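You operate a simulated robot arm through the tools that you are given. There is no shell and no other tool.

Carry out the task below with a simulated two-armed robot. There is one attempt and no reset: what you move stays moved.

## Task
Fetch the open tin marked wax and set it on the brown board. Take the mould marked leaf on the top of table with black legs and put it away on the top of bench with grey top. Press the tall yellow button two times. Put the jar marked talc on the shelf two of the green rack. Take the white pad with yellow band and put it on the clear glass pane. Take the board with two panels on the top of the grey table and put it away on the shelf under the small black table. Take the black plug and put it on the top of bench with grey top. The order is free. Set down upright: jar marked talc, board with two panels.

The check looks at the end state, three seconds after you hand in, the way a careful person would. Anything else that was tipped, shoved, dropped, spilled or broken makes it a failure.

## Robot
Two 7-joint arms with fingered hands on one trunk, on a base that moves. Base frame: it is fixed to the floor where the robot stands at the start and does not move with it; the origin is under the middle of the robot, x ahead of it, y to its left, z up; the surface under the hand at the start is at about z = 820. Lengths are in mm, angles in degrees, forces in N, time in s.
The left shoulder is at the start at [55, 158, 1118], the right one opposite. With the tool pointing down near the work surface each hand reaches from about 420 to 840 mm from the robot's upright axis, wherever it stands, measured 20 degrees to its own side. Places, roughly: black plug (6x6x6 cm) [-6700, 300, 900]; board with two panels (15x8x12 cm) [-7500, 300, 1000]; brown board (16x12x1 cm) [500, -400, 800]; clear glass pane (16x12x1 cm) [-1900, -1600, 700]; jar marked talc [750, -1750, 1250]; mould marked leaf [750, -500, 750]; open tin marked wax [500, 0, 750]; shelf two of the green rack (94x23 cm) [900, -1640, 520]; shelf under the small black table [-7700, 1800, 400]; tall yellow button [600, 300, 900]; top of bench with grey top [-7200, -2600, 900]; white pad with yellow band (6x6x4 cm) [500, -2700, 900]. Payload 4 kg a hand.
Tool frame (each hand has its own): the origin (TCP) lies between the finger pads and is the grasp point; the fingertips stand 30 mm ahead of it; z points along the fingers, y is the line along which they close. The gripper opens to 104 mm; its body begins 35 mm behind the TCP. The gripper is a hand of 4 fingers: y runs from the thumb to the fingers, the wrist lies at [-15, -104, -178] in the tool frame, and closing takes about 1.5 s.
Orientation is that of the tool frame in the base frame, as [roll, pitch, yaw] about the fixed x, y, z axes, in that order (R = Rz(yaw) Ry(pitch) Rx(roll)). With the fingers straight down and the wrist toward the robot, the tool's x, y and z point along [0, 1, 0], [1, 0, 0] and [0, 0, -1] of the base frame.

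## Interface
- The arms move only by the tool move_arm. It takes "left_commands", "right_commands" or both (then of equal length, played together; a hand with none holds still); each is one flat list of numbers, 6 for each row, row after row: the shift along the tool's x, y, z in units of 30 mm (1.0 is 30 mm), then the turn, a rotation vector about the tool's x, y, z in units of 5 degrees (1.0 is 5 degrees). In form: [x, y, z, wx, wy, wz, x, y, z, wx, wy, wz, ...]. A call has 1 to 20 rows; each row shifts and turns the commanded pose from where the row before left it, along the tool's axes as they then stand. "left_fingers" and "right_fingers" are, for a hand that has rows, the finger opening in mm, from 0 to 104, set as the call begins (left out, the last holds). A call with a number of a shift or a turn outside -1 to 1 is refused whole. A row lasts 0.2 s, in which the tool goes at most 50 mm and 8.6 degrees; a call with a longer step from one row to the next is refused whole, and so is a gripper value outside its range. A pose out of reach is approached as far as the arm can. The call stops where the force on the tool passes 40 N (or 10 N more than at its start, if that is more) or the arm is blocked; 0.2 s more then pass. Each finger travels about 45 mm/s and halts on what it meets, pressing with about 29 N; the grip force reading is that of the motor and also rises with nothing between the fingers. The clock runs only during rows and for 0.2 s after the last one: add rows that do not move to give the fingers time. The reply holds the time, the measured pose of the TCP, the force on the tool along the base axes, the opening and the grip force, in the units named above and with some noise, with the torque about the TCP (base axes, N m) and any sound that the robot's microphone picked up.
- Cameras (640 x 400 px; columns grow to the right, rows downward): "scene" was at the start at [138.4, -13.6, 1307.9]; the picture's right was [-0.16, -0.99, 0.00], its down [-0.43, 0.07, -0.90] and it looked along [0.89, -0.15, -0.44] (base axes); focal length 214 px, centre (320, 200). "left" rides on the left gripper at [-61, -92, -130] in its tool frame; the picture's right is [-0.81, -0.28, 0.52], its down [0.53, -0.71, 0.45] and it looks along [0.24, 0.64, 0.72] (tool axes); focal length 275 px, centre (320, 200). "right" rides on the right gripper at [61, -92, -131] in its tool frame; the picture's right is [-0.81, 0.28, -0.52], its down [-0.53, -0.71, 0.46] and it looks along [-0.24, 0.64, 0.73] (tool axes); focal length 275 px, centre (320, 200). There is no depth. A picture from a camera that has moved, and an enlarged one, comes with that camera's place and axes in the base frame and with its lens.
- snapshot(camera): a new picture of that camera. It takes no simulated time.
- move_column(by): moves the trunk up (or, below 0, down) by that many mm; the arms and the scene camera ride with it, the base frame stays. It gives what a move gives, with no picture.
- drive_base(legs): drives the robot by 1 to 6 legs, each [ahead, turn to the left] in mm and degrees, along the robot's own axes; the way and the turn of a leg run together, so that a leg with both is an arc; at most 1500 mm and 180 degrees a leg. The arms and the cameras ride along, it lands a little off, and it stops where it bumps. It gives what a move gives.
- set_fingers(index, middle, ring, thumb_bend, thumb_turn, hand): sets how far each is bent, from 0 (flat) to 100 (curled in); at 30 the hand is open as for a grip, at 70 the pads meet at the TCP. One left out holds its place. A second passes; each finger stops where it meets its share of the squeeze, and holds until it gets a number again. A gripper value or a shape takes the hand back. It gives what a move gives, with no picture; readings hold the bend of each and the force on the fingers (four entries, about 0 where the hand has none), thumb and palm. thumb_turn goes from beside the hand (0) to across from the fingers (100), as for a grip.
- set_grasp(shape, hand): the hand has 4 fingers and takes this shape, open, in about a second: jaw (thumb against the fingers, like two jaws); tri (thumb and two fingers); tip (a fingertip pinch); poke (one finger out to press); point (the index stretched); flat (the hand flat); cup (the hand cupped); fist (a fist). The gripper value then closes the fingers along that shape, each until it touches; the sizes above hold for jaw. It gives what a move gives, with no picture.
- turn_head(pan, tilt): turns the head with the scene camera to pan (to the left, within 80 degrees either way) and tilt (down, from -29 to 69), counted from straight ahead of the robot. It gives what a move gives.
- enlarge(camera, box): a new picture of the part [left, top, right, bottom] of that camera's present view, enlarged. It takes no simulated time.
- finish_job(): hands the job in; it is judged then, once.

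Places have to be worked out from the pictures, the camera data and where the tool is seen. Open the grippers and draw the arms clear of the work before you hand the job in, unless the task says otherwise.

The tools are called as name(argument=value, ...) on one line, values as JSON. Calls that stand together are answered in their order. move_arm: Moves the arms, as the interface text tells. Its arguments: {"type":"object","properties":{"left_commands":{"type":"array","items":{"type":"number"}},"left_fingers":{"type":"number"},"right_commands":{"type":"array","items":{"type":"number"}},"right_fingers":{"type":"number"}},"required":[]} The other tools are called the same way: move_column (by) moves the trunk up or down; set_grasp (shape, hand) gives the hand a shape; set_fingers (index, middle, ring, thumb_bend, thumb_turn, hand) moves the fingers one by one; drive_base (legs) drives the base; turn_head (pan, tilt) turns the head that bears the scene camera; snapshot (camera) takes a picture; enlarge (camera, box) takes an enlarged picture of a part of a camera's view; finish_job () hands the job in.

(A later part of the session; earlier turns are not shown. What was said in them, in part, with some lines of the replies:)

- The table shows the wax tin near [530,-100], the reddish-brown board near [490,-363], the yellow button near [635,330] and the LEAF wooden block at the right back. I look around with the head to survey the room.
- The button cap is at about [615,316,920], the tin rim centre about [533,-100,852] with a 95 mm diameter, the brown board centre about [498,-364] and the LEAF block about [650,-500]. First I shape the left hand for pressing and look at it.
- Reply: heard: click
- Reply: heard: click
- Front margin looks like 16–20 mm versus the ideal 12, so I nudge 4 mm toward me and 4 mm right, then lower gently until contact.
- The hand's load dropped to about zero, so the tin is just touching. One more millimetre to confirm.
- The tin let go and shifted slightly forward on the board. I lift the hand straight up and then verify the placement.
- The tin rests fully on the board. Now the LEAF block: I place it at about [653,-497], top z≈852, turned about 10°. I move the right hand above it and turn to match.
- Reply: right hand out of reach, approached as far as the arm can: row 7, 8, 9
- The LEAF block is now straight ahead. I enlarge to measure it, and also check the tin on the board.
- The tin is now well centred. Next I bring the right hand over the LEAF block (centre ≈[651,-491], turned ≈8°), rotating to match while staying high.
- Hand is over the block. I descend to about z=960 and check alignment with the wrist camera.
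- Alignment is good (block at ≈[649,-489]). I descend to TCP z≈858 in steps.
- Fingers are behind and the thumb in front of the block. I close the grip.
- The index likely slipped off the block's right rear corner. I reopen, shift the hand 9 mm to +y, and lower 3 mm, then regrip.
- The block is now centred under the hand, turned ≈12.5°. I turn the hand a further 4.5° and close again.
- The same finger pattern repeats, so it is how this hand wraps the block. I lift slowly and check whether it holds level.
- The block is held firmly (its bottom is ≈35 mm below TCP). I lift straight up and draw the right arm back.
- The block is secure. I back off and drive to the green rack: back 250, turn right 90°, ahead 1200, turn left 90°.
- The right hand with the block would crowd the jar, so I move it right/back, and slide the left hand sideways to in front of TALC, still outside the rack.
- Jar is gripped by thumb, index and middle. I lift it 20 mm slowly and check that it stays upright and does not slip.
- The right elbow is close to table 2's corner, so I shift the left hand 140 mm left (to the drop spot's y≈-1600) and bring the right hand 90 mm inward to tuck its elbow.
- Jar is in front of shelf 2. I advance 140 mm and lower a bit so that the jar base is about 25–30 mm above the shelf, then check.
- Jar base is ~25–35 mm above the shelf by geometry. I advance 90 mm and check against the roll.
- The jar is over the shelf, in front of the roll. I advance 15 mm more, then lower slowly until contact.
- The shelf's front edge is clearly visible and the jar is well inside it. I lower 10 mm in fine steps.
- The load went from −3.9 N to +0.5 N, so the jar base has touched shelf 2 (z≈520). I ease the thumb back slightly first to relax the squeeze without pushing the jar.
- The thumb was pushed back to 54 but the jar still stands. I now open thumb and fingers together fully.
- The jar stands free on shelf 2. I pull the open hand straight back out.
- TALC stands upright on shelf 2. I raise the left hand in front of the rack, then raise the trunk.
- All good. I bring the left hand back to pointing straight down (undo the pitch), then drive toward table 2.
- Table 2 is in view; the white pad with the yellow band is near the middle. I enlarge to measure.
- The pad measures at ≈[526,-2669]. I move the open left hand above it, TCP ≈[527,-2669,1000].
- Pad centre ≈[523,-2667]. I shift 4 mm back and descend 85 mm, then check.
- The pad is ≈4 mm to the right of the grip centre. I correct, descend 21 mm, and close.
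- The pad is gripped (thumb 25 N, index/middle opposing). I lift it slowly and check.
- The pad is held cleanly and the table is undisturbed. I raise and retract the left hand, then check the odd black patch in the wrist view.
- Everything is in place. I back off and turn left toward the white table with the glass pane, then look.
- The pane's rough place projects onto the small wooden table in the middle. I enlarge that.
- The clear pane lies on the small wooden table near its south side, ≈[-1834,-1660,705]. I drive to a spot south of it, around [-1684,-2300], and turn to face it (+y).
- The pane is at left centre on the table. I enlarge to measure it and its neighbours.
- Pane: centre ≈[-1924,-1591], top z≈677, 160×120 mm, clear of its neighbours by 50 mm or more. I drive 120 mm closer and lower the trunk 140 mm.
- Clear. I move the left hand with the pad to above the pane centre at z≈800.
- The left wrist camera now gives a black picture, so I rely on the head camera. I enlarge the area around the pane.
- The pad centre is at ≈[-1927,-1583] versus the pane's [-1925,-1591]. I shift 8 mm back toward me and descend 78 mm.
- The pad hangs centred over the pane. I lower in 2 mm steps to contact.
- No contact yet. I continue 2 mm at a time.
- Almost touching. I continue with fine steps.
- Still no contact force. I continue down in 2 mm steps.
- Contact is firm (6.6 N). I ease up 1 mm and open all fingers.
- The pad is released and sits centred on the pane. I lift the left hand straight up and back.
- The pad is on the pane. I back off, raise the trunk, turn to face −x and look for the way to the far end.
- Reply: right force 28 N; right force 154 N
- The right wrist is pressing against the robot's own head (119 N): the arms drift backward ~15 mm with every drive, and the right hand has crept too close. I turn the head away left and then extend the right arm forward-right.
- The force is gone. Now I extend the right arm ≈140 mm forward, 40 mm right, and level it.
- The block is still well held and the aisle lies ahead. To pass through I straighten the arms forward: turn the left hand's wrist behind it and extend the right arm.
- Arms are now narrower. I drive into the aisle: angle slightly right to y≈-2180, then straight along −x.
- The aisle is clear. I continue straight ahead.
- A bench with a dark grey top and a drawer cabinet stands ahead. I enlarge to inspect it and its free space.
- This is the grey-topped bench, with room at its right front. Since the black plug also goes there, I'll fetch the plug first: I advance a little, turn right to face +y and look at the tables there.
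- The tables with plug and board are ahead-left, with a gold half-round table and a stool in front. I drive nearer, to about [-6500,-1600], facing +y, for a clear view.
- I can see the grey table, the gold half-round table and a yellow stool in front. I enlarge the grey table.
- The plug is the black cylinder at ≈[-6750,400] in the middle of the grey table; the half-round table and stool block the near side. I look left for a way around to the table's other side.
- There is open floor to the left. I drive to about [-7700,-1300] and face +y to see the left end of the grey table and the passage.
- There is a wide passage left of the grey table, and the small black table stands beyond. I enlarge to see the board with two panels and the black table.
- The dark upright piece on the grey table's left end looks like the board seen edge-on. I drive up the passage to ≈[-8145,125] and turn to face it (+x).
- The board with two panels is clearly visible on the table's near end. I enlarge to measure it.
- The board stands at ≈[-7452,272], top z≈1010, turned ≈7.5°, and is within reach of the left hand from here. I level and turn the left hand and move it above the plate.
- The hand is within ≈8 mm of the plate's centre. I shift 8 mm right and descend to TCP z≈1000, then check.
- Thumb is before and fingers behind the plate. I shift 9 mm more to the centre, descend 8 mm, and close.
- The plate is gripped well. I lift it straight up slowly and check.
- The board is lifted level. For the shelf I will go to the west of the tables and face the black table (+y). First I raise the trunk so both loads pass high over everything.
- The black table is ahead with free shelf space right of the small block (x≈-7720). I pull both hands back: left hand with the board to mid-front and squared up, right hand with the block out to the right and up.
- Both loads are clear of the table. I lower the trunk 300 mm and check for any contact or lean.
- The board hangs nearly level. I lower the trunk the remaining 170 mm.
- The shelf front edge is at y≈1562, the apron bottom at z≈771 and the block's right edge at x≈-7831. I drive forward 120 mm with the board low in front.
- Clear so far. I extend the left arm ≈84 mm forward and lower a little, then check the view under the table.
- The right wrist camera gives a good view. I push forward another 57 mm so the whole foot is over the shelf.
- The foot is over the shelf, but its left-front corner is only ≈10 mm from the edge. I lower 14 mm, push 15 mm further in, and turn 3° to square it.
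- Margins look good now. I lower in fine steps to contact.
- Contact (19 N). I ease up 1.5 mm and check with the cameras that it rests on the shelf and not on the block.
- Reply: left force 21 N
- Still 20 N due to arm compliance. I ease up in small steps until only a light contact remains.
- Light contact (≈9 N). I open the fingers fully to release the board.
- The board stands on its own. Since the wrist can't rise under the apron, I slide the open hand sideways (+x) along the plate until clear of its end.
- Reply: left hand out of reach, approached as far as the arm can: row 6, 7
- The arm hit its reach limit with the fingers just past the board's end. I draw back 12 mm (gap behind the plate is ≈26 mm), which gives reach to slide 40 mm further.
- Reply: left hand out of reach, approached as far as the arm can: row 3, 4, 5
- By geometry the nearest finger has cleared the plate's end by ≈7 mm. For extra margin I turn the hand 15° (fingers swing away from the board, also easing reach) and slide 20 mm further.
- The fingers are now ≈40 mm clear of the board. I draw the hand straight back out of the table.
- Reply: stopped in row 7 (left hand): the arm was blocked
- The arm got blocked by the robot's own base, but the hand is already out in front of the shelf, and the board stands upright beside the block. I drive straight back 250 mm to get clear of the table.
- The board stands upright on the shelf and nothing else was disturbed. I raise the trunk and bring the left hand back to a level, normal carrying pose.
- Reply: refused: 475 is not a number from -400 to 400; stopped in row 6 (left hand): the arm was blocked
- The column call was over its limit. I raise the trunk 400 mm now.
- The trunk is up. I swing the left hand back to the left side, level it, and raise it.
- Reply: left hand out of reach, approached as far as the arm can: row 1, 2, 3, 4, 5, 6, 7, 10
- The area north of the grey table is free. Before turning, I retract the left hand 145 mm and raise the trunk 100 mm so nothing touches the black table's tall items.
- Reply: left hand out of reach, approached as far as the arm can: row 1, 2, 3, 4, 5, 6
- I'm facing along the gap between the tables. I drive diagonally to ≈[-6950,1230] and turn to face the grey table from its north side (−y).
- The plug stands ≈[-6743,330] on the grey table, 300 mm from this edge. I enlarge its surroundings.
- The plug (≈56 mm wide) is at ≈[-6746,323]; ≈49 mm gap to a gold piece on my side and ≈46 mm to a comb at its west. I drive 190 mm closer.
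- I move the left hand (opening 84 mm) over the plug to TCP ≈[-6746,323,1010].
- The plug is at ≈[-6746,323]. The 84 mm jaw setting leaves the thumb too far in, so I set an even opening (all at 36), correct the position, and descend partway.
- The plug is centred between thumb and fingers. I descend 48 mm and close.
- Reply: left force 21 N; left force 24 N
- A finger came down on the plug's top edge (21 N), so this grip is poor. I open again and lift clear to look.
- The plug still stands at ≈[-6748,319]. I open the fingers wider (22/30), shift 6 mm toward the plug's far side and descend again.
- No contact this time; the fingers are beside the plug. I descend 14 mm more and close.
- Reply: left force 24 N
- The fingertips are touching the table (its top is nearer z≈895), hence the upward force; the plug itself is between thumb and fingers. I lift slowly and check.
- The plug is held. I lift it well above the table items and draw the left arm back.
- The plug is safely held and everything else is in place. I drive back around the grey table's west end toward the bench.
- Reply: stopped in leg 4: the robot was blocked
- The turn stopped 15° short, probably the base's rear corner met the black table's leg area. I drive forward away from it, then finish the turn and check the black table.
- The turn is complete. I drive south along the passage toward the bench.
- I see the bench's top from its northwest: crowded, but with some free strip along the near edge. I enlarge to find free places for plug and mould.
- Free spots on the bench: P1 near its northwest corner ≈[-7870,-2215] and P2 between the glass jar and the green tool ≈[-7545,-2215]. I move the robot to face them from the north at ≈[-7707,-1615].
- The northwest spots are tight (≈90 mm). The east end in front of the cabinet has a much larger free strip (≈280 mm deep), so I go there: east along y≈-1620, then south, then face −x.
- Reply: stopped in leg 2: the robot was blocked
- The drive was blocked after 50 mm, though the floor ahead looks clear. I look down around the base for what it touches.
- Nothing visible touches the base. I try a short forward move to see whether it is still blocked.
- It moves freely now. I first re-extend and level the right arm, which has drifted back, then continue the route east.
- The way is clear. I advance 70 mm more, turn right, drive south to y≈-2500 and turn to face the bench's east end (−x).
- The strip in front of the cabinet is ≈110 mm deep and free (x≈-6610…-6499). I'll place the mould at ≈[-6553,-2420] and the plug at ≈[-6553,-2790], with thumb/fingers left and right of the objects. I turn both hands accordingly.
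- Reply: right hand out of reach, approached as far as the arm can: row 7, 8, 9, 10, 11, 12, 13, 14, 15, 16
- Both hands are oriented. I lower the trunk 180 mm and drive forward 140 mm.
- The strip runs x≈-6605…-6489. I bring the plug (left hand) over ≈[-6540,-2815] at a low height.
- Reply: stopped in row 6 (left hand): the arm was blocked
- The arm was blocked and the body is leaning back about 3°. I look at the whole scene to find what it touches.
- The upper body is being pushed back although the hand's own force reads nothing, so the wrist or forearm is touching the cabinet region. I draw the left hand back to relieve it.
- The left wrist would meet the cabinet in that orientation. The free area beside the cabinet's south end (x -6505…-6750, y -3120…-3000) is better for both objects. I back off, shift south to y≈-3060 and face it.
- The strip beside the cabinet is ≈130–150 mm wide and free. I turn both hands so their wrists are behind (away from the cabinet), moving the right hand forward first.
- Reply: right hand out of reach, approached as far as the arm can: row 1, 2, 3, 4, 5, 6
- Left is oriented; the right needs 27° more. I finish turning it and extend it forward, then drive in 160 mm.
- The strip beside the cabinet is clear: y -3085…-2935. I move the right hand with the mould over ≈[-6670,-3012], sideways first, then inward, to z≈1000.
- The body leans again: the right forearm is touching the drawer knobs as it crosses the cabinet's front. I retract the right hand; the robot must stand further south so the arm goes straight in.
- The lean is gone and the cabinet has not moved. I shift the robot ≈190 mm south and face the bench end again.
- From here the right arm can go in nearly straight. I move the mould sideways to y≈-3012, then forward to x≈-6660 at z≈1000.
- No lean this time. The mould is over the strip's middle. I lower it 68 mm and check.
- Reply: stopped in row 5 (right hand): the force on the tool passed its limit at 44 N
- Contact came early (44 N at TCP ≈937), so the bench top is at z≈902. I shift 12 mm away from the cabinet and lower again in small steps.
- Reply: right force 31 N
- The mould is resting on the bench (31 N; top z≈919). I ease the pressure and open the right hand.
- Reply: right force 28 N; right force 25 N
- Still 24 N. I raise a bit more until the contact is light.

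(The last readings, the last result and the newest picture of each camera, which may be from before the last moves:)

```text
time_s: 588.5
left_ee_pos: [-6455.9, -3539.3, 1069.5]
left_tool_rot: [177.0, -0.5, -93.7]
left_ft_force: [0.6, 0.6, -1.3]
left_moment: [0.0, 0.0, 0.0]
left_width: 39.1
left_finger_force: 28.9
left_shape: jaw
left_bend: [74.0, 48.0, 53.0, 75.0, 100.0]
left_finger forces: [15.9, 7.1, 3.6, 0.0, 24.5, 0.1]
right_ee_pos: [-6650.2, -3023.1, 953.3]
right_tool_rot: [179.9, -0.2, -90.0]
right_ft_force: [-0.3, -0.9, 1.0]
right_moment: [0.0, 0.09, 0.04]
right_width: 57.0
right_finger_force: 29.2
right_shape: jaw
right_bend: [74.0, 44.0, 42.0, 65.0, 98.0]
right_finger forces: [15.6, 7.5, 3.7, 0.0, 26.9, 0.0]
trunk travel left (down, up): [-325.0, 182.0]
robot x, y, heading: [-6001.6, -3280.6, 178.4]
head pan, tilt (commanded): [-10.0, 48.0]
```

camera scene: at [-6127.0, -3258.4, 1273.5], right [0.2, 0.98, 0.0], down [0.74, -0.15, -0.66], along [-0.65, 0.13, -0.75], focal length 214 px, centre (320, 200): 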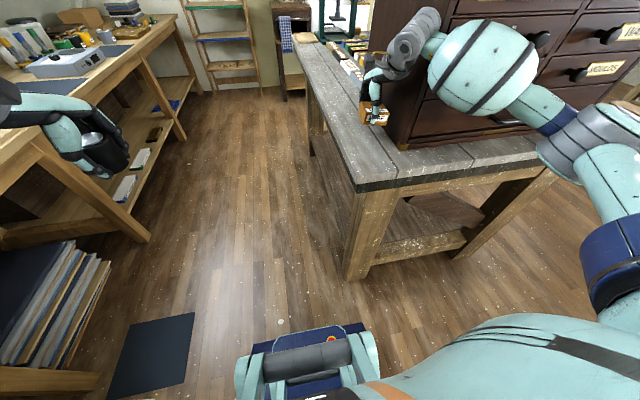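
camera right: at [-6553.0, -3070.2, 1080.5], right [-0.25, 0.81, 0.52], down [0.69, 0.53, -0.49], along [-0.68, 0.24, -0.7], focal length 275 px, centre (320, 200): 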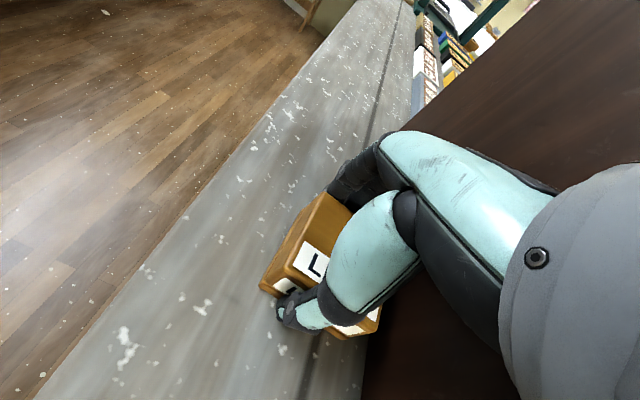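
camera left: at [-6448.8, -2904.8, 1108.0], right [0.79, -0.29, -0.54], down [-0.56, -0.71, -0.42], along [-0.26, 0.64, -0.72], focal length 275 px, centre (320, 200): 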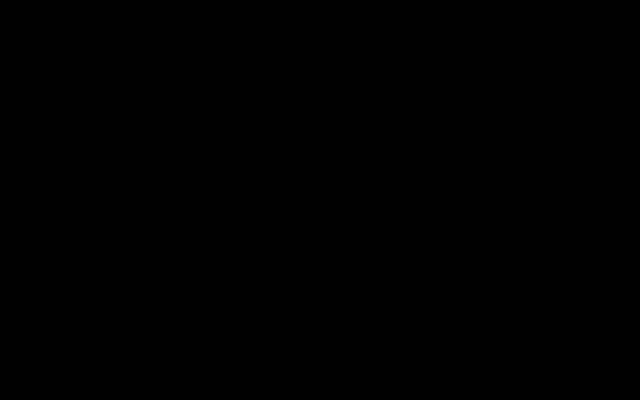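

The contact is now light (≈1 N). I open the right hand to release the mould.

set_fingers(hand="right", index=26, middle=26, ring=26, thumb_bend=28)

snapshot(camera="right")

enlarge(camera="scene", box=[290, 20, 450, 180])

```text
time_s: 589.5
left_ee_pos: [-6456.2, -3538.8, 1067.2]
left_tool_rot: [177.0, -0.7, -93.8]
left_ft_force: [0.4, 1.4, -1.4]
left_moment: [0.01, -0.02, 0.0]
left_width: 39.0
left_finger_force: 28.9
left_shape: jaw
left_bend: [74.0, 48.0, 53.0, 75.0, 100.0]
left_finger forces: [16.0, 7.2, 3.5, 0.0, 24.7, 0.0]
right_ee_pos: [-6651.1, -3022.5, 954.3]
right_tool_rot: [179.6, -0.1, -89.9]
right_ft_force: [-0.2, 0.3, -0.2]
right_moment: [0.01, -0.01, -0.01]
right_width: 109.9
right_finger_force: 0.1
right_shape: fingers
right_bend: [26.0, 26.0, 26.0, 28.0, 100.0]
right_finger forces: [0.1, 0.0, 0.0, 0.0, 0.0, 0.1]
trunk travel left (down, up): [-325.0, 182.0]
robot x, y, heading: [-6004.1, -3275.4, 178.0]
head pan, tilt (commanded): [-10.0, 48.0]
```

```text
taken
camera right: at [-6558.6, -3082.6, 1084.8], right [-0.27, 0.81, 0.52], down [0.71, 0.53, -0.46], along [-0.65, 0.24, -0.72], focal length 275 px, centre (320, 200)
```

right: 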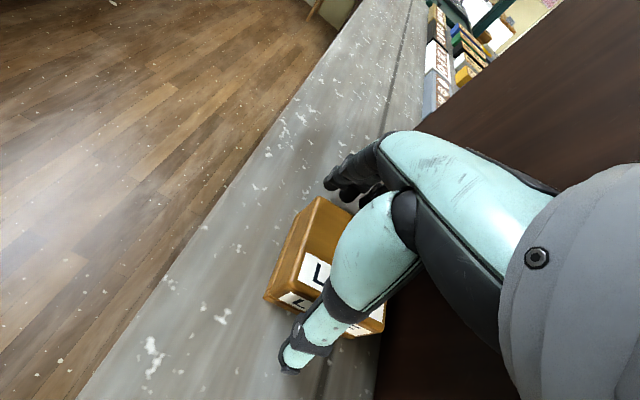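

```text
2.50 times, centred on (370, 100) of scene
camera zoom: at [-6127.6, -3258.5, 1273.4], right [0.2, 0.98, 0.0], down [0.74, -0.15, -0.66], along [-0.65, 0.13, -0.75], focal length 536 px, centre (195, 450)
```

zoom: 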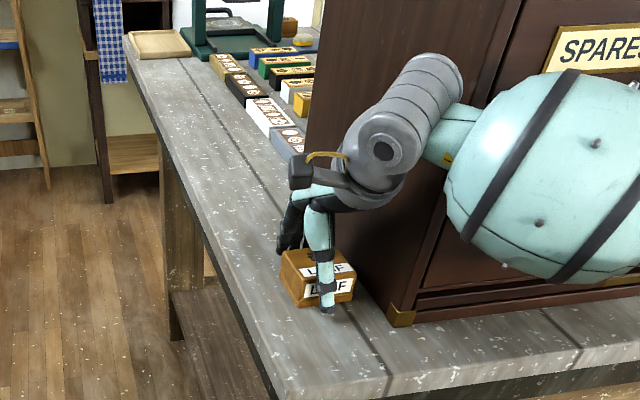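

The mould stands on the bench. I lift the right hand straight up, then back.

move_arm(right_commands=[0, 0, -0.3, 0, 0, 0, 0, 0, -0.6, 0, 0, 0, 0, 0, -0.8, 0, 0, 0, 0, 0, -0.8, 0, 0, 0, 0, 0, -0.8, 0, 0, 0, 0, -0.5, -0.5, 0, 0, 0, 0, -0.9, -0.3, 0, 0, 0, 0, -0.95, 0, 0, 0, 0, 0, -0.95, 0, 0, 0, 0, 0, -0.95, 0, 0, 0, 0, 0, -0.95, 0, 0, 0, 0, 0, -0.95, 0, 0, 0, 0, 0, -0.5, 0, 0, 0, 0, 0, 0, 0, 0, 0, 0])

snapshot(camera="scene")

enlarge(camera="scene", box=[290, 40, 450, 200])

```text
time_s: 592.5
left_ee_pos: [-6456.7, -3538.6, 1068.2]
left_tool_rot: [177.2, -0.8, -93.8]
left_ft_force: [0.2, -0.2, -0.7]
left_moment: [0.01, -0.01, 0.01]
left_width: 39.2
left_finger_force: 29.3
left_shape: jaw
left_bend: [74.0, 48.0, 53.0, 75.0, 100.0]
left_finger forces: [15.8, 7.1, 3.6, 0.0, 24.5, 0.1]
right_ee_pos: [-6448.9, -3022.2, 1075.9]
right_tool_rot: [179.6, -0.2, -90.0]
right_ft_force: [0.0, 0.9, 1.1]
right_moment: [0.01, 0.01, 0.01]
right_width: 110.0
right_finger_force: 0.1
right_shape: fingers
right_bend: [26.0, 26.0, 26.0, 28.0, 100.0]
right_finger forces: [0.1, 0.1, 0.0, 0.0, 0.0, 0.0]
trunk travel left (down, up): [-325.0, 182.0]
robot x, y, heading: [-6003.6, -3276.1, 178.4]
head pan, tilt (commanded): [-10.0, 48.0]
```

```text
taken
camera scene: at [-6127.5, -3258.6, 1273.4], right [0.2, 0.98, 0.0], down [0.74, -0.15, -0.66], along [-0.65, 0.13, -0.75], focal length 214 px, centre (320, 200)
```

scene: 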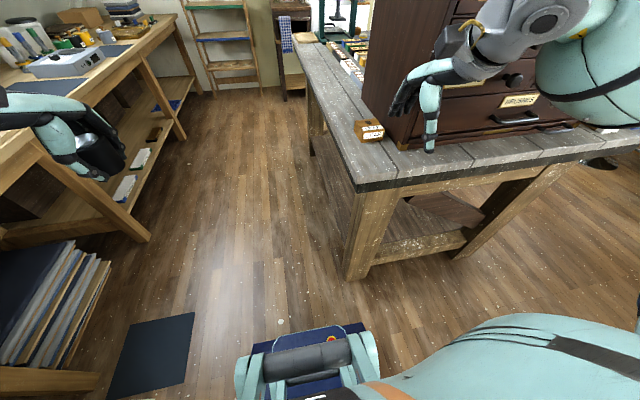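

```text
2.50 times, centred on (370, 120) of scene
camera zoom: at [-6127.5, -3258.6, 1273.4], right [0.2, 0.98, 0.0], down [0.74, -0.15, -0.66], along [-0.65, 0.13, -0.75], focal length 536 px, centre (195, 400)
```

zoom: 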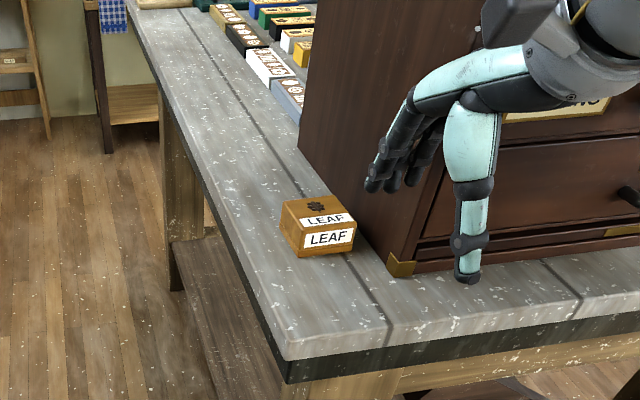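

The mould is placed well. For the plug I turn the base 38° right so the left arm faces the free front part of that end, aiming for ≈[-6522,-3028].

drive_base(legs=[[0, -38]])

move_arm(left_commands=[0, 0, 0, 0.3, 0, -0.93, 0, 0, 0, 0.2, 0, -0.93, 0, 0, 0, 0, 0, -0.93, 0, 0, 0, 0, 0, -0.93, 0, 0, 0, 0, 0, -0.93, 0, 0, 0, 0, 0, -0.93, 0, 0, 0, 0, 0, -0.93, 0, 0, 0, 0, 0, -0.93, 0, 0, 0, 0, 0, -0.93, 0, 0, 0, 0, 0, 0])

turn_head(pan=10, tilt=45)

snapshot(camera="scene")

```text
time_s: 595.0
left_ee_pos: [-6519.8, -3199.7, 1068.9]
left_tool_rot: [177.2, -0.7, -132.3]
left_ft_force: [0.0, 0.5, -1.4]
left_moment: [-0.02, 0.02, 0.04]
left_width: 39.1
left_finger_force: 28.8
left_shape: jaw
left_bend: [74.0, 48.0, 53.0, 75.0, 100.0]
left_finger forces: [15.5, 6.9, 3.6, 0.0, 23.9, 0.1]
right_ee_pos: [-6195.2, -2801.0, 1076.8]
right_tool_rot: [179.6, -0.3, -128.5]
right_ft_force: [0.1, 0.3, 0.3]
right_moment: [0.01, 0.03, 0.05]
right_width: 110.2
right_finger_force: 0.0
right_shape: fingers
right_bend: [26.0, 26.0, 26.0, 28.0, 100.0]
right_finger forces: [0.1, 0.1, 0.0, 0.1, 0.1, 0.0]
trunk travel left (down, up): [-325.0, 182.0]
robot x, y, heading: [-6007.4, -3279.3, 139.8]
head pan, tilt (commanded): [-10.0, 48.0]
```

```text
time_s: 597.2
left_ee_pos: [-6514.7, -3211.2, 1073.2]
left_tool_rot: [178.9, 0.3, -90.4]
left_ft_force: [-0.4, -0.2, -1.7]
left_moment: [-0.02, 0.01, -0.04]
left_width: 39.2
left_finger_force: 28.7
left_shape: jaw
left_bend: [74.0, 48.0, 53.0, 75.0, 100.0]
left_finger forces: [15.8, 7.0, 3.7, 0.1, 24.5, 0.0]
right_ee_pos: [-6187.8, -2811.6, 1081.5]
right_tool_rot: [178.9, -0.1, -128.5]
right_ft_force: [0.4, -0.2, 0.1]
right_moment: [0.03, 0.0, 0.03]
right_width: 110.4
right_finger_force: 0.1
right_shape: fingers
right_bend: [26.0, 26.0, 26.0, 28.0, 100.0]
right_finger forces: [0.2, 0.0, 0.0, 0.1, 0.1, 0.1]
trunk travel left (down, up): [-325.0, 182.0]
robot x, y, heading: [-6007.3, -3281.7, 140.0]
head pan, tilt (commanded): [-10.0, 48.0]
```

```text
time_s: 598.0
left_ee_pos: [-6513.7, -3210.2, 1073.2]
left_tool_rot: [178.7, 0.2, -90.4]
left_ft_force: [0.4, 0.5, -1.3]
left_moment: [0.0, -0.01, 0.03]
left_width: 38.9
left_finger_force: 29.0
left_shape: jaw
left_bend: [74.0, 48.0, 53.0, 75.0, 100.0]
left_finger forces: [15.9, 7.1, 3.6, 0.1, 24.5, 0.1]
right_ee_pos: [-6187.7, -2812.3, 1080.3]
right_tool_rot: [178.9, -0.2, -128.5]
right_ft_force: [-0.1, 0.3, 0.5]
right_moment: [-0.01, 0.01, 0.02]
right_width: 110.4
right_finger_force: 0.1
right_shape: fingers
right_bend: [26.0, 26.0, 26.0, 28.0, 100.0]
right_finger forces: [0.0, 0.0, 0.0, 0.1, 0.0, 0.0]
trunk travel left (down, up): [-325.0, 182.0]
robot x, y, heading: [-6005.1, -3280.4, 139.9]
head pan, tilt (commanded): [10.0, 45.0]
```

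```text
taken
camera scene: at [-6111.9, -3207.4, 1277.6], right [0.5, 0.86, 0.0], down [0.62, -0.36, -0.7], along [-0.6, 0.35, -0.72], focal length 214 px, centre (320, 200)
```

scene: 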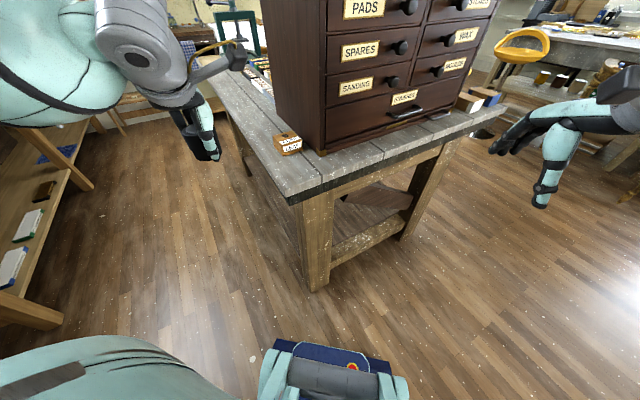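

The free spot in front of the mould is clear. I move the plug over ≈[-6525,-3025] at z≈1010.

move_arm(left_commands=[-0.6, 0.05, 0.1, 0.2, 0, 0, -0.93, 0.06, 0.2, 0, 0, 0, -0.93, 0.06, 0.3, 0, 0, 0, -0.93, 0.06, 0.3, 0, 0, 0, -0.93, 0.06, 0.4, 0, 0, 0, -0.93, 0.06, 0.4, 0, 0, 0, -0.91, 0.06, 0.4, 0, 0, 0, 0, 0, 0, 0, 0, 0])

snapshot(camera="scene")

snapshot(camera="left")

```text
time_s: 599.9
left_ee_pos: [-6524.9, -3024.7, 1011.9]
left_tool_rot: [179.8, 0.3, -90.5]
left_ft_force: [0.2, 0.3, -1.3]
left_moment: [0.04, -0.04, 0.0]
left_width: 39.2
left_finger_force: 29.0
left_shape: jaw
left_bend: [74.0, 48.0, 53.0, 75.0, 100.0]
left_finger forces: [15.9, 7.1, 3.7, 0.1, 24.3, 0.1]
right_ee_pos: [-6186.8, -2811.5, 1080.5]
right_tool_rot: [178.9, -0.2, -128.5]
right_ft_force: [0.9, -0.5, 0.7]
right_moment: [0.04, 0.0, 0.0]
right_width: 110.1
right_finger_force: 0.1
right_shape: fingers
right_bend: [26.0, 26.0, 26.0, 28.0, 100.0]
right_finger forces: [0.1, 0.0, 0.1, 0.1, 0.0, 0.1]
trunk travel left (down, up): [-325.0, 182.0]
robot x, y, heading: [-6004.4, -3282.6, 139.9]
head pan, tilt (commanded): [10.0, 45.0]
```

```text
taken
camera scene: at [-6112.0, -3208.2, 1277.7], right [0.5, 0.86, 0.0], down [0.62, -0.36, -0.7], along [-0.6, 0.35, -0.72], focal length 214 px, centre (320, 200)
```

scene: 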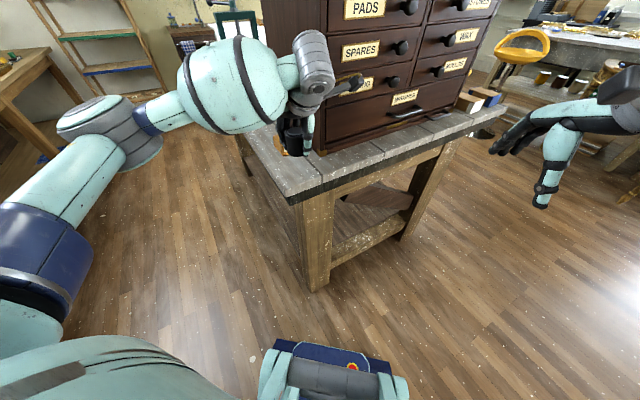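

```text
taken
camera left: at [-6432.4, -2965.5, 1142.5], right [0.28, 0.81, -0.51], down [0.71, -0.54, -0.46], along [-0.65, -0.23, -0.72], focal length 275 px, centre (320, 200)
```

left: 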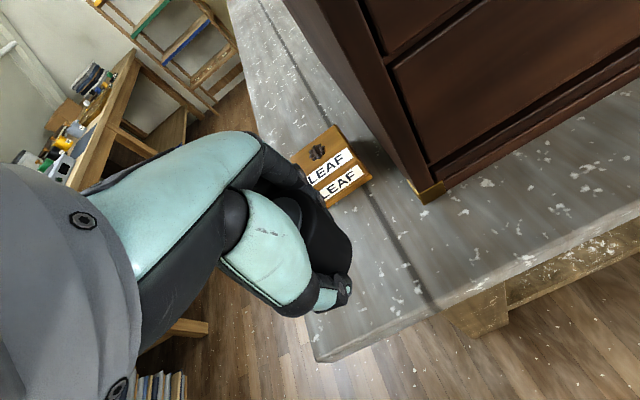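

The wrist camera shows the plug over free slab between the mould and the corner. I lower it 45 mm, then in fine steps.

move_arm(left_commands=[0, 0, 0.4, 0, 0, 0, 0, 0, 0.5, 0, 0, 0, 0, 0, 0.4, 0, 0, 0, 0, 0, 0.2, 0, 0, 0, 0, 0, 0, 0, 0, 0])

snapshot(camera="left")

```text
time_s: 601.0
left_ee_pos: [-6522.3, -3021.0, 968.2]
left_tool_rot: [179.8, 0.2, -90.5]
left_ft_force: [0.7, -0.2, -1.6]
left_moment: [0.01, -0.02, 0.0]
left_width: 38.9
left_finger_force: 29.4
left_shape: jaw
left_bend: [74.0, 48.0, 53.0, 75.0, 100.0]
left_finger forces: [16.0, 7.2, 3.6, 0.0, 24.3, 0.0]
right_ee_pos: [-6184.8, -2809.2, 1081.1]
right_tool_rot: [178.9, -0.3, -128.6]
right_ft_force: [0.3, -1.0, -0.1]
right_moment: [-0.03, 0.0, 0.0]
right_width: 110.2
right_finger_force: 0.1
right_shape: fingers
right_bend: [26.0, 26.0, 26.0, 28.0, 100.0]
right_finger forces: [0.0, 0.0, 0.1, 0.1, 0.0, 0.0]
trunk travel left (down, up): [-325.0, 182.0]
robot x, y, heading: [-6004.7, -3278.7, 140.0]
head pan, tilt (commanded): [10.0, 45.0]
```

```text
taken
camera left: at [-6429.7, -2962.7, 1097.5], right [0.28, 0.81, -0.51], down [0.71, -0.54, -0.46], along [-0.65, -0.23, -0.72], focal length 275 px, centre (320, 200)
```

left: 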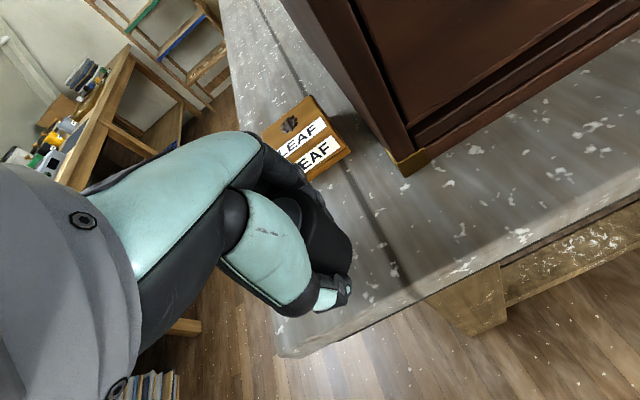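

Continuing down in 3 mm steps to contact.

move_arm(left_commands=[0, 0, 0.1, 0, 0, 0, 0, 0, 0.1, 0, 0, 0, 0, 0, 0.1, 0, 0, 0, 0, 0, 0, 0, 0, 0])

```text
time_s: 602.0
left_ee_pos: [-6522.4, -3022.1, 958.0]
left_tool_rot: [179.9, 0.3, -90.5]
left_ft_force: [0.0, -0.1, -0.7]
left_moment: [0.0, -0.02, 0.0]
left_width: 39.4
left_finger_force: 28.8
left_shape: jaw
left_bend: [74.0, 48.0, 53.0, 75.0, 100.0]
left_finger forces: [16.0, 7.1, 3.5, 0.1, 24.4, 0.1]
right_ee_pos: [-6185.2, -2809.5, 1081.4]
right_tool_rot: [178.9, -0.2, -128.5]
right_ft_force: [-0.8, -0.5, 0.5]
right_moment: [-0.03, -0.01, -0.01]
right_width: 110.3
right_finger_force: 0.0
right_shape: fingers
right_bend: [26.0, 26.0, 26.0, 28.0, 100.0]
right_finger forces: [0.0, 0.0, 0.1, 0.0, 0.1, 0.0]
trunk travel left (down, up): [-325.0, 182.0]
robot x, y, heading: [-6003.9, -3279.8, 139.8]
head pan, tilt (commanded): [10.0, 45.0]
```

move_arm(left_commands=[0, 0, 0.08, 0, 0, 0, 0, 0, 0.05, 0, 0, 0, 0, 0, 0, 0, 0, 0])

```text
time_s: 602.9
left_ee_pos: [-6522.9, -3022.5, 953.5]
left_tool_rot: [179.9, 0.2, -90.5]
left_ft_force: [0.3, 1.2, -0.6]
left_moment: [-0.02, -0.02, 0.04]
left_width: 39.2
left_finger_force: 28.8
left_shape: jaw
left_bend: [74.0, 48.0, 53.0, 75.0, 100.0]
left_finger forces: [15.9, 7.1, 3.6, 0.0, 24.4, 0.0]
right_ee_pos: [-6185.1, -2809.0, 1081.8]
right_tool_rot: [178.8, -0.3, -128.4]
right_ft_force: [0.6, 1.1, 0.0]
right_moment: [0.01, -0.01, -0.02]
right_width: 110.2
right_finger_force: 0.1
right_shape: fingers
right_bend: [26.0, 26.0, 26.0, 28.0, 100.0]
right_finger forces: [0.0, 0.1, 0.0, 0.1, 0.1, 0.1]
trunk travel left (down, up): [-325.0, 182.0]
robot x, y, heading: [-6005.5, -3283.2, 139.6]
head pan, tilt (commanded): [10.0, 45.0]
```

No contact yet; I keep lowering by small steps.

move_arm(left_commands=[0, 0, 0.08, 0, 0, 0, 0, 0, 0, 0, 0, 0])

move_arm(left_commands=[0, 0, 0.08, 0, 0, 0, 0, 0, 0, 0, 0, 0])

snapshot(camera="left")

```text
time_s: 603.5
left_ee_pos: [-6522.6, -3022.1, 951.2]
left_tool_rot: [179.8, 0.3, -90.4]
left_ft_force: [-0.6, -0.3, -0.9]
left_moment: [-0.02, -0.03, -0.01]
left_width: 38.9
left_finger_force: 28.9
left_shape: jaw
left_bend: [74.0, 48.0, 53.0, 75.0, 100.0]
left_finger forces: [16.2, 7.1, 3.7, 0.0, 24.2, 0.1]
right_ee_pos: [-6183.9, -2808.5, 1080.3]
right_tool_rot: [178.9, -0.2, -128.5]
right_ft_force: [1.3, -0.3, -0.2]
right_moment: [-0.01, 0.0, -0.01]
right_width: 110.2
right_finger_force: 0.0
right_shape: fingers
right_bend: [26.0, 26.0, 26.0, 28.0, 100.0]
right_finger forces: [0.1, 0.0, 0.0, 0.0, 0.0, 0.0]
trunk travel left (down, up): [-325.0, 182.0]
robot x, y, heading: [-6002.8, -3279.4, 140.2]
head pan, tilt (commanded): [10.0, 45.0]
```

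```text
time_s: 604.0
left_ee_pos: [-6520.8, -3022.1, 950.0]
left_tool_rot: [179.7, 0.6, -90.4]
left_ft_force: [-3.3, 0.9, 12.7]
left_moment: [0.22, 0.42, 0.01]
left_width: 39.3
left_finger_force: 29.2
left_shape: jaw
left_bend: [74.0, 48.0, 53.0, 75.0, 100.0]
left_finger forces: [27.7, 7.2, 3.6, 0.0, 24.4, 0.0]
right_ee_pos: [-6184.1, -2809.1, 1081.4]
right_tool_rot: [178.9, -0.2, -128.5]
right_ft_force: [0.0, 0.4, -0.6]
right_moment: [0.0, 0.01, 0.02]
right_width: 110.1
right_finger_force: 0.2
right_shape: fingers
right_bend: [26.0, 26.0, 26.0, 28.0, 100.0]
right_finger forces: [0.0, 0.0, 0.1, 0.0, 0.0, 0.0]
trunk travel left (down, up): [-325.0, 182.0]
robot x, y, heading: [-6003.1, -3279.4, 139.9]
head pan, tilt (commanded): [10.0, 45.0]
```

```text
taken
camera left: at [-6429.0, -2964.0, 1080.4], right [0.28, 0.81, -0.51], down [0.71, -0.53, -0.46], along [-0.65, -0.23, -0.72], focal length 275 px, centre (320, 200)
```

left: 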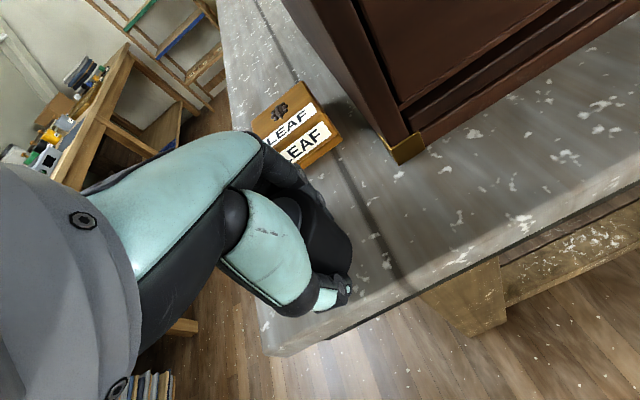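

The index fingertip and plug base have reached the bench (13 N). I ease up 1 mm and open the hand.

move_arm(left_commands=[0, 0, -0.03, 0, 0, 0, 0, 0, 0, 0, 0, 0])

set_fingers(hand="left", index=30, middle=30, ring=30, thumb_bend=26)

snapshot(camera="left")

enlarge(camera="scene", box=[220, 90, 380, 230])

```text
time_s: 604.6
left_ee_pos: [-6521.5, -3022.4, 950.9]
left_tool_rot: [179.7, 0.5, -90.5]
left_ft_force: [-3.7, 2.3, 14.6]
left_moment: [0.26, 0.51, -0.03]
left_width: 39.4
left_finger_force: 29.3
left_shape: jaw
left_bend: [74.0, 48.0, 53.0, 75.0, 100.0]
left_finger forces: [28.8, 7.6, 3.7, 0.0, 23.4, 0.0]
right_ee_pos: [-6183.5, -2809.8, 1081.1]
right_tool_rot: [178.9, -0.2, -128.5]
right_ft_force: [0.2, 0.0, -0.7]
right_moment: [0.05, 0.0, 0.04]
right_width: 110.2
right_finger_force: 0.1
right_shape: fingers
right_bend: [26.0, 26.0, 26.0, 28.0, 100.0]
right_finger forces: [0.1, 0.0, 0.0, 0.0, 0.0, 0.0]
trunk travel left (down, up): [-325.0, 182.0]
robot x, y, heading: [-6003.6, -3278.9, 140.0]
head pan, tilt (commanded): [10.0, 45.0]
```

```text
time_s: 605.6
left_ee_pos: [-6520.8, -3022.6, 949.8]
left_tool_rot: [179.9, 0.2, -90.3]
left_ft_force: [2.7, -0.3, 11.9]
left_moment: [-0.15, 0.57, 0.02]
left_width: 105.5
left_finger_force: 5.7
left_shape: fingers
left_bend: [30.0, 30.0, 30.0, 26.0, 100.0]
left_finger forces: [0.1, 11.4, 0.0, 0.0, 0.0, 0.0]
right_ee_pos: [-6182.7, -2810.0, 1081.5]
right_tool_rot: [178.7, -0.2, -128.5]
right_ft_force: [-0.2, -0.4, -0.6]
right_moment: [0.0, -0.01, 0.01]
right_width: 110.3
right_finger_force: 0.0
right_shape: fingers
right_bend: [26.0, 26.0, 26.0, 28.0, 100.0]
right_finger forces: [0.0, 0.0, 0.0, 0.0, 0.0, 0.0]
trunk travel left (down, up): [-325.0, 182.0]
robot x, y, heading: [-6004.5, -3279.1, 139.9]
head pan, tilt (commanded): [10.0, 45.0]
```

```text
taken
camera left: at [-6428.2, -2964.0, 1079.4], right [0.28, 0.81, -0.51], down [0.71, -0.54, -0.46], along [-0.65, -0.23, -0.72], focal length 275 px, centre (320, 200)
```

left: 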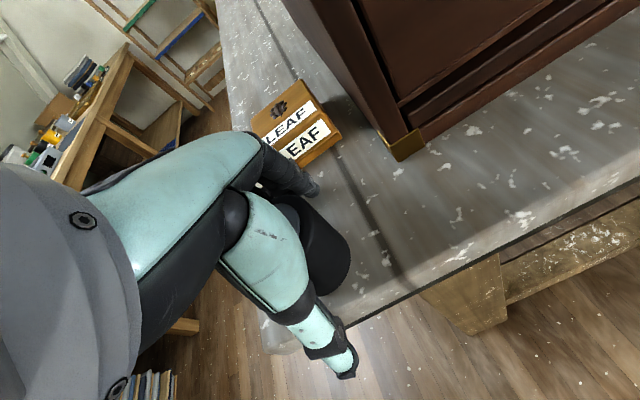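

```text
2.86 times, centred on (300, 160) of scene
camera zoom: at [-6109.8, -3208.5, 1277.8], right [0.5, 0.86, 0.0], down [0.62, -0.36, -0.7], along [-0.61, 0.35, -0.72], focal length 613 px, centre (377, 314)
```

zoom: 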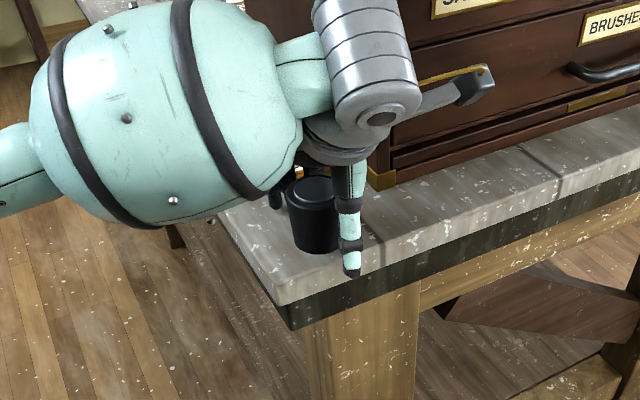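

The plug stands free on the bench, though a fingertip presses the bench. I lift the hand straight up slowly.

move_arm(left_commands=[0, 0, -0.15, 0, 0, 0, 0, 0, -0.3, 0, 0, 0, 0, 0, -0.5, 0, 0, 0, 0, 0, -0.8, 0, 0, 0, 0, 0, -0.8, 0, 0, 0, 0, 0, -0.8, 0, 0, 0, 0, 0, 0, 0, 0, 0])

snapshot(camera="left")

enlarge(camera="scene", box=[220, 90, 380, 230])

```text
time_s: 607.2
left_ee_pos: [-6522.6, -3022.3, 1051.7]
left_tool_rot: [179.9, 0.3, -90.5]
left_ft_force: [-0.6, 0.2, 0.4]
left_moment: [0.01, 0.0, -0.02]
left_width: 105.6
left_finger_force: 0.1
left_shape: fingers
left_bend: [30.0, 30.0, 30.0, 26.0, 100.0]
left_finger forces: [0.1, 0.1, 0.0, 0.0, 0.1, 0.0]
right_ee_pos: [-6184.3, -2809.0, 1080.6]
right_tool_rot: [179.0, -0.1, -128.5]
right_ft_force: [0.2, -0.5, 0.4]
right_moment: [0.0, 0.02, 0.0]
right_width: 110.3
right_finger_force: 0.0
right_shape: fingers
right_bend: [26.0, 26.0, 26.0, 28.0, 100.0]
right_finger forces: [0.1, 0.0, 0.1, 0.0, 0.0, 0.0]
trunk travel left (down, up): [-325.0, 182.0]
robot x, y, heading: [-6006.1, -3276.9, 139.9]
head pan, tilt (commanded): [10.0, 45.0]
```

```text
taken
camera left: at [-6429.5, -2963.1, 1180.9], right [0.28, 0.81, -0.51], down [0.71, -0.54, -0.46], along [-0.65, -0.23, -0.72], focal length 275 px, centre (320, 200)
```

left: 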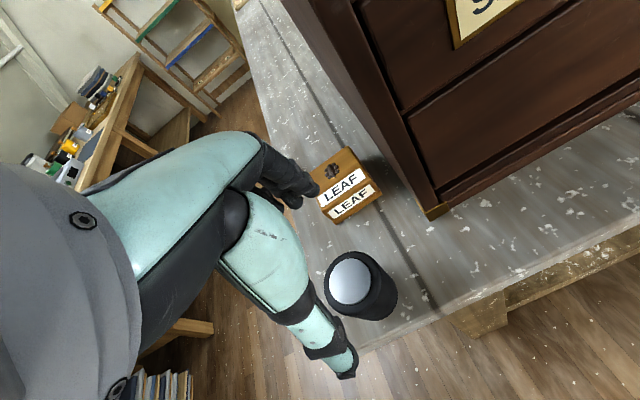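

```text
2.86 times, centred on (300, 160) of scene
camera zoom: at [-6111.7, -3207.9, 1277.6], right [0.5, 0.86, 0.0], down [0.62, -0.36, -0.7], along [-0.6, 0.35, -0.72], focal length 613 px, centre (377, 314)
```

zoom: 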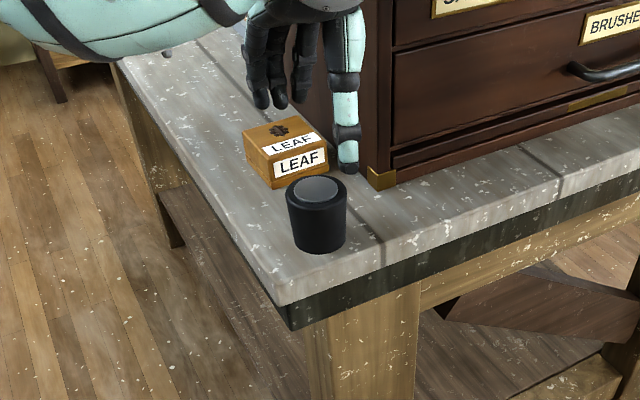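

Mould and plug both stand on the bench. I draw the left arm clear, up and back.

move_arm(left_commands=[0, 0, -0.7, 0, 0, 0, 0, -0.4, -0.7, 0, 0, 0, 0, -0.8, -0.5, 0, 0, 0, 0, -0.9, 0, 0, 0, 0, 0, -0.9, 0, 0, 0, 0, 0.4, -0.9, 0, 0, 0, 0, 0.8, -0.6, 0, 0, 0, 0, 0.9, 0, 0, 0, 0, 0, 0.9, 0, 0, 0, 0, 0, 0, 0, 0, 0, 0, 0], left_fingers=104)

snapshot(camera="scene")

enlarge(camera="scene", box=[200, 60, 520, 260])

```text
time_s: 609.5
left_ee_pos: [-6386.7, -3116.3, 1107.0]
left_tool_rot: [179.8, 0.3, -90.5]
left_ft_force: [0.0, 0.9, 0.4]
left_moment: [-0.02, -0.01, -0.02]
left_width: 103.8
left_finger_force: 0.1
left_shape: jaw
left_bend: [30.0, 30.0, 30.0, 30.0, 98.0]
left_finger forces: [0.1, 0.0, 0.0, 0.0, 0.0, 0.0]
right_ee_pos: [-6183.2, -2807.7, 1080.5]
right_tool_rot: [178.9, -0.3, -128.5]
right_ft_force: [-0.2, 0.2, 0.6]
right_moment: [0.0, 0.01, 0.0]
right_width: 109.9
right_finger_force: 0.1
right_shape: fingers
right_bend: [26.0, 26.0, 26.0, 28.0, 100.0]
right_finger forces: [0.0, 0.0, 0.0, 0.0, 0.0, 0.1]
trunk travel left (down, up): [-325.0, 182.0]
robot x, y, heading: [-6004.2, -3279.5, 140.0]
head pan, tilt (commanded): [10.0, 45.0]
```

```text
taken
camera scene: at [-6111.2, -3207.2, 1277.6], right [0.5, 0.86, 0.0], down [0.62, -0.36, -0.7], along [-0.6, 0.35, -0.72], focal length 214 px, centre (320, 200)
```

scene: 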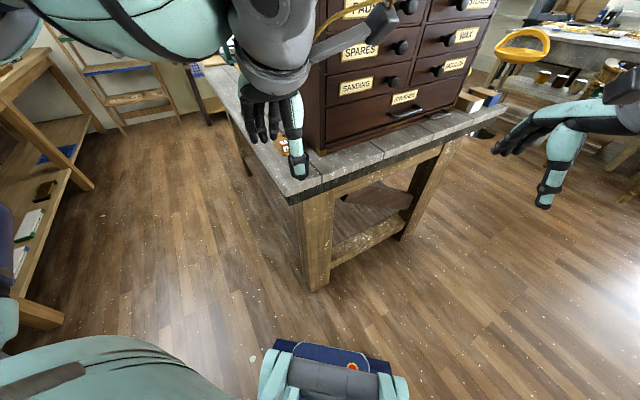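

```text
2.00 times, centred on (360, 160) of scene
camera zoom: at [-6111.2, -3207.2, 1277.6], right [0.5, 0.86, 0.0], down [0.62, -0.36, -0.7], along [-0.6, 0.35, -0.72], focal length 429 px, centre (240, 280)
```

zoom: 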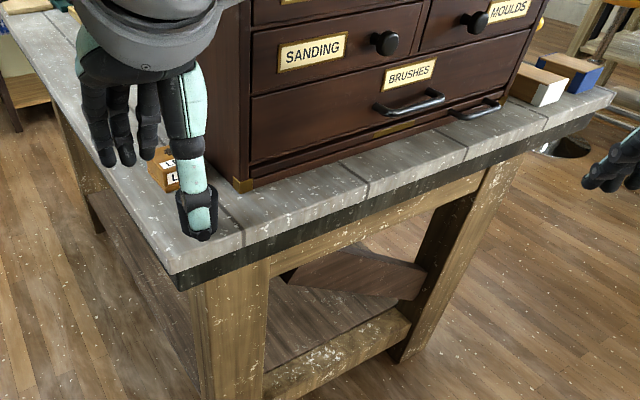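

Both objects stay put. I back off and, to be sure, drive to where I can see the black table and confirm the board still stands upright.

drive_base(legs=[[-250, 0], [0, -50], [1300, 0], [500, 0], [0, 90]])

drive_base(legs=[[1500, 0], [350, 0], [0, -90]])

turn_head(pan=0, tilt=15)

snapshot(camera="scene")

```text
time_s: 627.6
left_ee_pos: [-6218.2, -1758.7, 1107.7]
left_tool_rot: [179.8, 0.3, -50.0]
left_ft_force: [0.7, -0.2, -0.3]
left_moment: [0.0, -0.03, 0.0]
left_width: 104.3
left_finger_force: 0.2
left_shape: jaw
left_bend: [30.0, 30.0, 30.0, 30.0, 98.0]
left_finger forces: [0.1, 0.1, 0.0, 0.0, 0.0, 0.0]
right_ee_pos: [-6262.0, -1391.8, 1081.0]
right_tool_rot: [178.9, -0.1, -87.9]
right_ft_force: [-0.8, 0.1, 0.0]
right_moment: [-0.01, 0.01, 0.01]
right_width: 110.2
right_finger_force: 0.0
right_shape: fingers
right_bend: [26.0, 26.0, 26.0, 28.0, 100.0]
right_finger forces: [0.0, 0.1, 0.1, 0.0, 0.1, 0.0]
trunk travel left (down, up): [-325.0, 182.0]
robot x, y, heading: [-5818.2, -1623.6, -179.3]
head pan, tilt (commanded): [10.0, 45.0]
```

```text
time_s: 642.0
left_ee_pos: [-7810.3, -1215.9, 1113.6]
left_tool_rot: [179.2, 0.7, -141.1]
left_ft_force: [-0.2, -0.7, 0.2]
left_moment: [-0.02, 0.01, 0.0]
left_width: 103.9
left_finger_force: 0.1
left_shape: jaw
left_bend: [30.0, 30.0, 30.0, 30.0, 98.0]
left_finger forces: [0.0, 0.1, 0.0, 0.0, 0.0, 0.0]
right_ee_pos: [-7443.6, -1177.9, 1085.2]
right_tool_rot: [178.3, -0.1, -179.2]
right_ft_force: [-0.2, -0.5, 0.8]
right_moment: [-0.04, 0.01, -0.03]
right_width: 110.6
right_finger_force: 0.1
right_shape: fingers
right_bend: [26.0, 26.0, 26.0, 28.0, 100.0]
right_finger forces: [0.1, 0.0, 0.0, 0.0, 0.1, 0.1]
trunk travel left (down, up): [-325.0, 182.0]
robot x, y, heading: [-7696.2, -1604.1, 89.3]
head pan, tilt (commanded): [10.0, 45.0]
```

```text
time_s: 643.0
left_ee_pos: [-7812.8, -1229.4, 1117.0]
left_tool_rot: [178.6, 1.2, -141.1]
left_ft_force: [-1.1, -0.8, -0.5]
left_moment: [-0.01, 0.01, 0.02]
left_width: 103.9
left_finger_force: 0.1
left_shape: jaw
left_bend: [30.0, 30.0, 30.0, 30.0, 98.0]
left_finger forces: [0.0, 0.0, 0.0, 0.1, 0.0, 0.0]
right_ee_pos: [-7444.4, -1191.5, 1089.6]
right_tool_rot: [177.4, 0.0, -179.2]
right_ft_force: [-0.8, 0.1, 0.7]
right_moment: [0.0, -0.03, 0.02]
right_width: 110.4
right_finger_force: 0.1
right_shape: fingers
right_bend: [26.0, 26.0, 26.0, 28.0, 100.0]
right_finger forces: [0.0, 0.1, 0.1, 0.1, 0.1, 0.0]
trunk travel left (down, up): [-325.0, 182.0]
robot x, y, heading: [-7696.4, -1604.0, 88.7]
head pan, tilt (commanded): [0.0, 15.0]
```

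```text
taken
camera scene: at [-7694.5, -1460.9, 1324.2], right [1.0, -0.01, 0.0], down [0.0, -0.27, -0.96], along [0.01, 0.96, -0.27], focal length 214 px, centre (320, 200)
```

scene: 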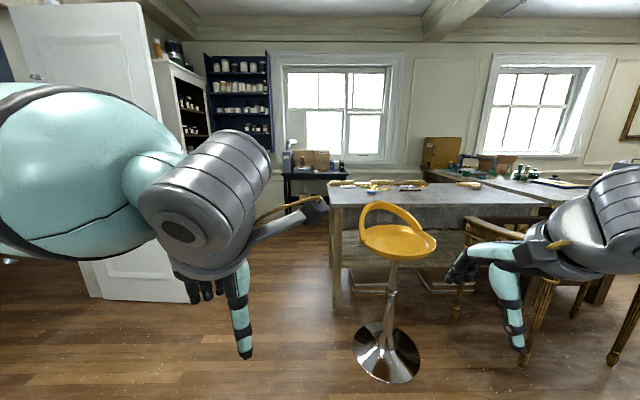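

I enlarge the black table region.

enlarge(camera="scene", box=[265, 140, 365, 240])

enlarge(camera="scene", box=[320, 160, 580, 320])

```text
4.00 times, centred on (315, 190) of scene
camera zoom: at [-7694.5, -1460.9, 1324.2], right [1.0, -0.01, 0.0], down [0.0, -0.27, -0.96], along [0.01, 0.96, -0.27], focal length 858 px, centre (340, 240)
```

zoom: 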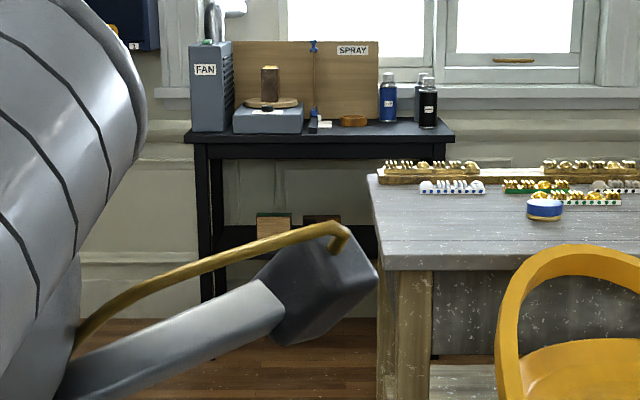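

```text
2.46 times, centred on (450, 240) of scene
camera zoom: at [-7694.5, -1460.9, 1324.2], right [1.0, -0.01, 0.0], down [0.0, -0.27, -0.96], along [0.01, 0.96, -0.27], focal length 528 px, centre (0, 102)
```

zoom: 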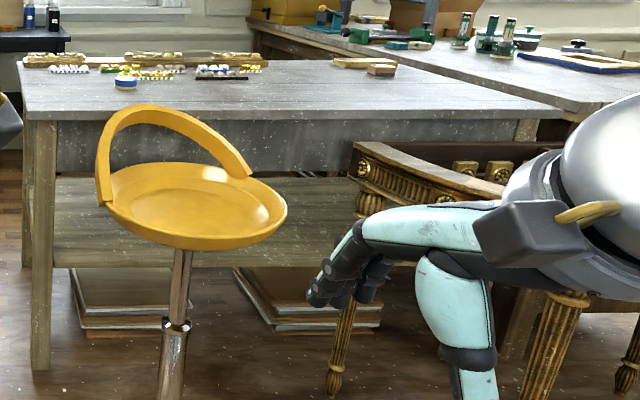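

The black table and its items look unchanged. I move the left hand down out of the view to see the board on the shelf.

move_arm(left_commands=[0, 0, 0.9, 0, 0, 0, 0, 0, 0.9, 0, 0, 0, 0, 0, 0.9, 0, 0, 0, 0, 0, 0.9, 0, 0, 0, 0.5, 0, 0.9, 0, 0, 0, 0.5, 0, 0.5, 0, 0, 0, 0, 0, 0, 0, 0, 0])

enlarge(camera="scene", box=[265, 140, 365, 240])

```text
time_s: 644.5
left_ee_pos: [-7834.9, -1241.4, 966.4]
left_tool_rot: [178.7, 1.1, -141.2]
left_ft_force: [0.0, 0.0, 0.2]
left_moment: [-0.03, -0.01, -0.02]
left_width: 103.6
left_finger_force: 0.1
left_shape: jaw
left_bend: [30.0, 30.0, 30.0, 30.0, 98.0]
left_finger forces: [0.0, 0.0, 0.1, 0.0, 0.1, 0.0]
right_ee_pos: [-7443.7, -1190.6, 1091.1]
right_tool_rot: [177.6, 0.1, -179.2]
right_ft_force: [-0.4, -0.1, -0.7]
right_moment: [0.0, 0.02, 0.01]
right_width: 110.3
right_finger_force: 0.1
right_shape: fingers
right_bend: [26.0, 26.0, 26.0, 28.0, 100.0]
right_finger forces: [0.0, 0.1, 0.0, 0.0, 0.0, 0.1]
trunk travel left (down, up): [-325.0, 182.0]
robot x, y, heading: [-7695.4, -1603.7, 89.4]
head pan, tilt (commanded): [0.0, 15.0]
```

```text
4.00 times, centred on (315, 190) of scene
camera zoom: at [-7693.4, -1460.6, 1324.2], right [1.0, -0.01, 0.0], down [0.0, -0.27, -0.96], along [0.01, 0.96, -0.27], focal length 858 px, centre (340, 240)
```

zoom: 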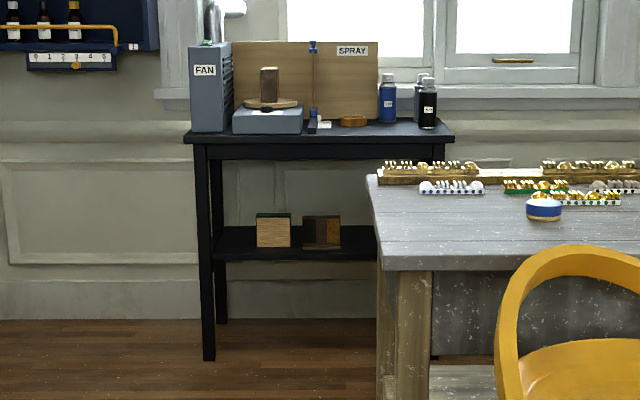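

The board stands upright on the shelf and all else is in place: wax tin on the brown board, button clicked twice, talc on shelf two, pad on the pane, mould and plug on the bench. Both hands are open and clear, so I hand in.

finish_job()

```text
The job is handed in.
```

The job is handed in. I saw each object at its target after placing it, but I don't know the check's verdict.

- **Wax tin:** It sits on the brown board. On release it slid close to the back edge, so I drew it about 7 mm back towards the centre.
- **Yellow button:** I heard two clicks, on two separate presses. My first press was too shallow and gave no click, although it did briefly open the linked glass case.
- **Talc jar:** It stands upright on shelf two, in front of the cream roll.
- **White pad:** It is centred on the glass pane.
- **Board with two panels:** It stands upright on the shelf under the small black table. I drove back at the end to confirm this.
- **Leaf mould and black plug:** Both are on the grey-topped bench, beside the drawer cabinet at its south end.

Things the robot touched along the way:

- **Work table near the rack:** The right elbow rested briefly on the edge of the table where the white pad stood. I saw nothing displaced.
- **Small black table:** The base stopped against something once, most likely a leg of this table. It looked unchanged when I checked at the end.
- **Drawer cabinet:** The arms pressed against it twice. After the second time I compared views and it had not moved.
- **Own head and base:** The right wrist pressed against the robot's head at about 120 N before I moved it clear, and the left arm was twice stopped, most likely by the base. There was no visible damage.
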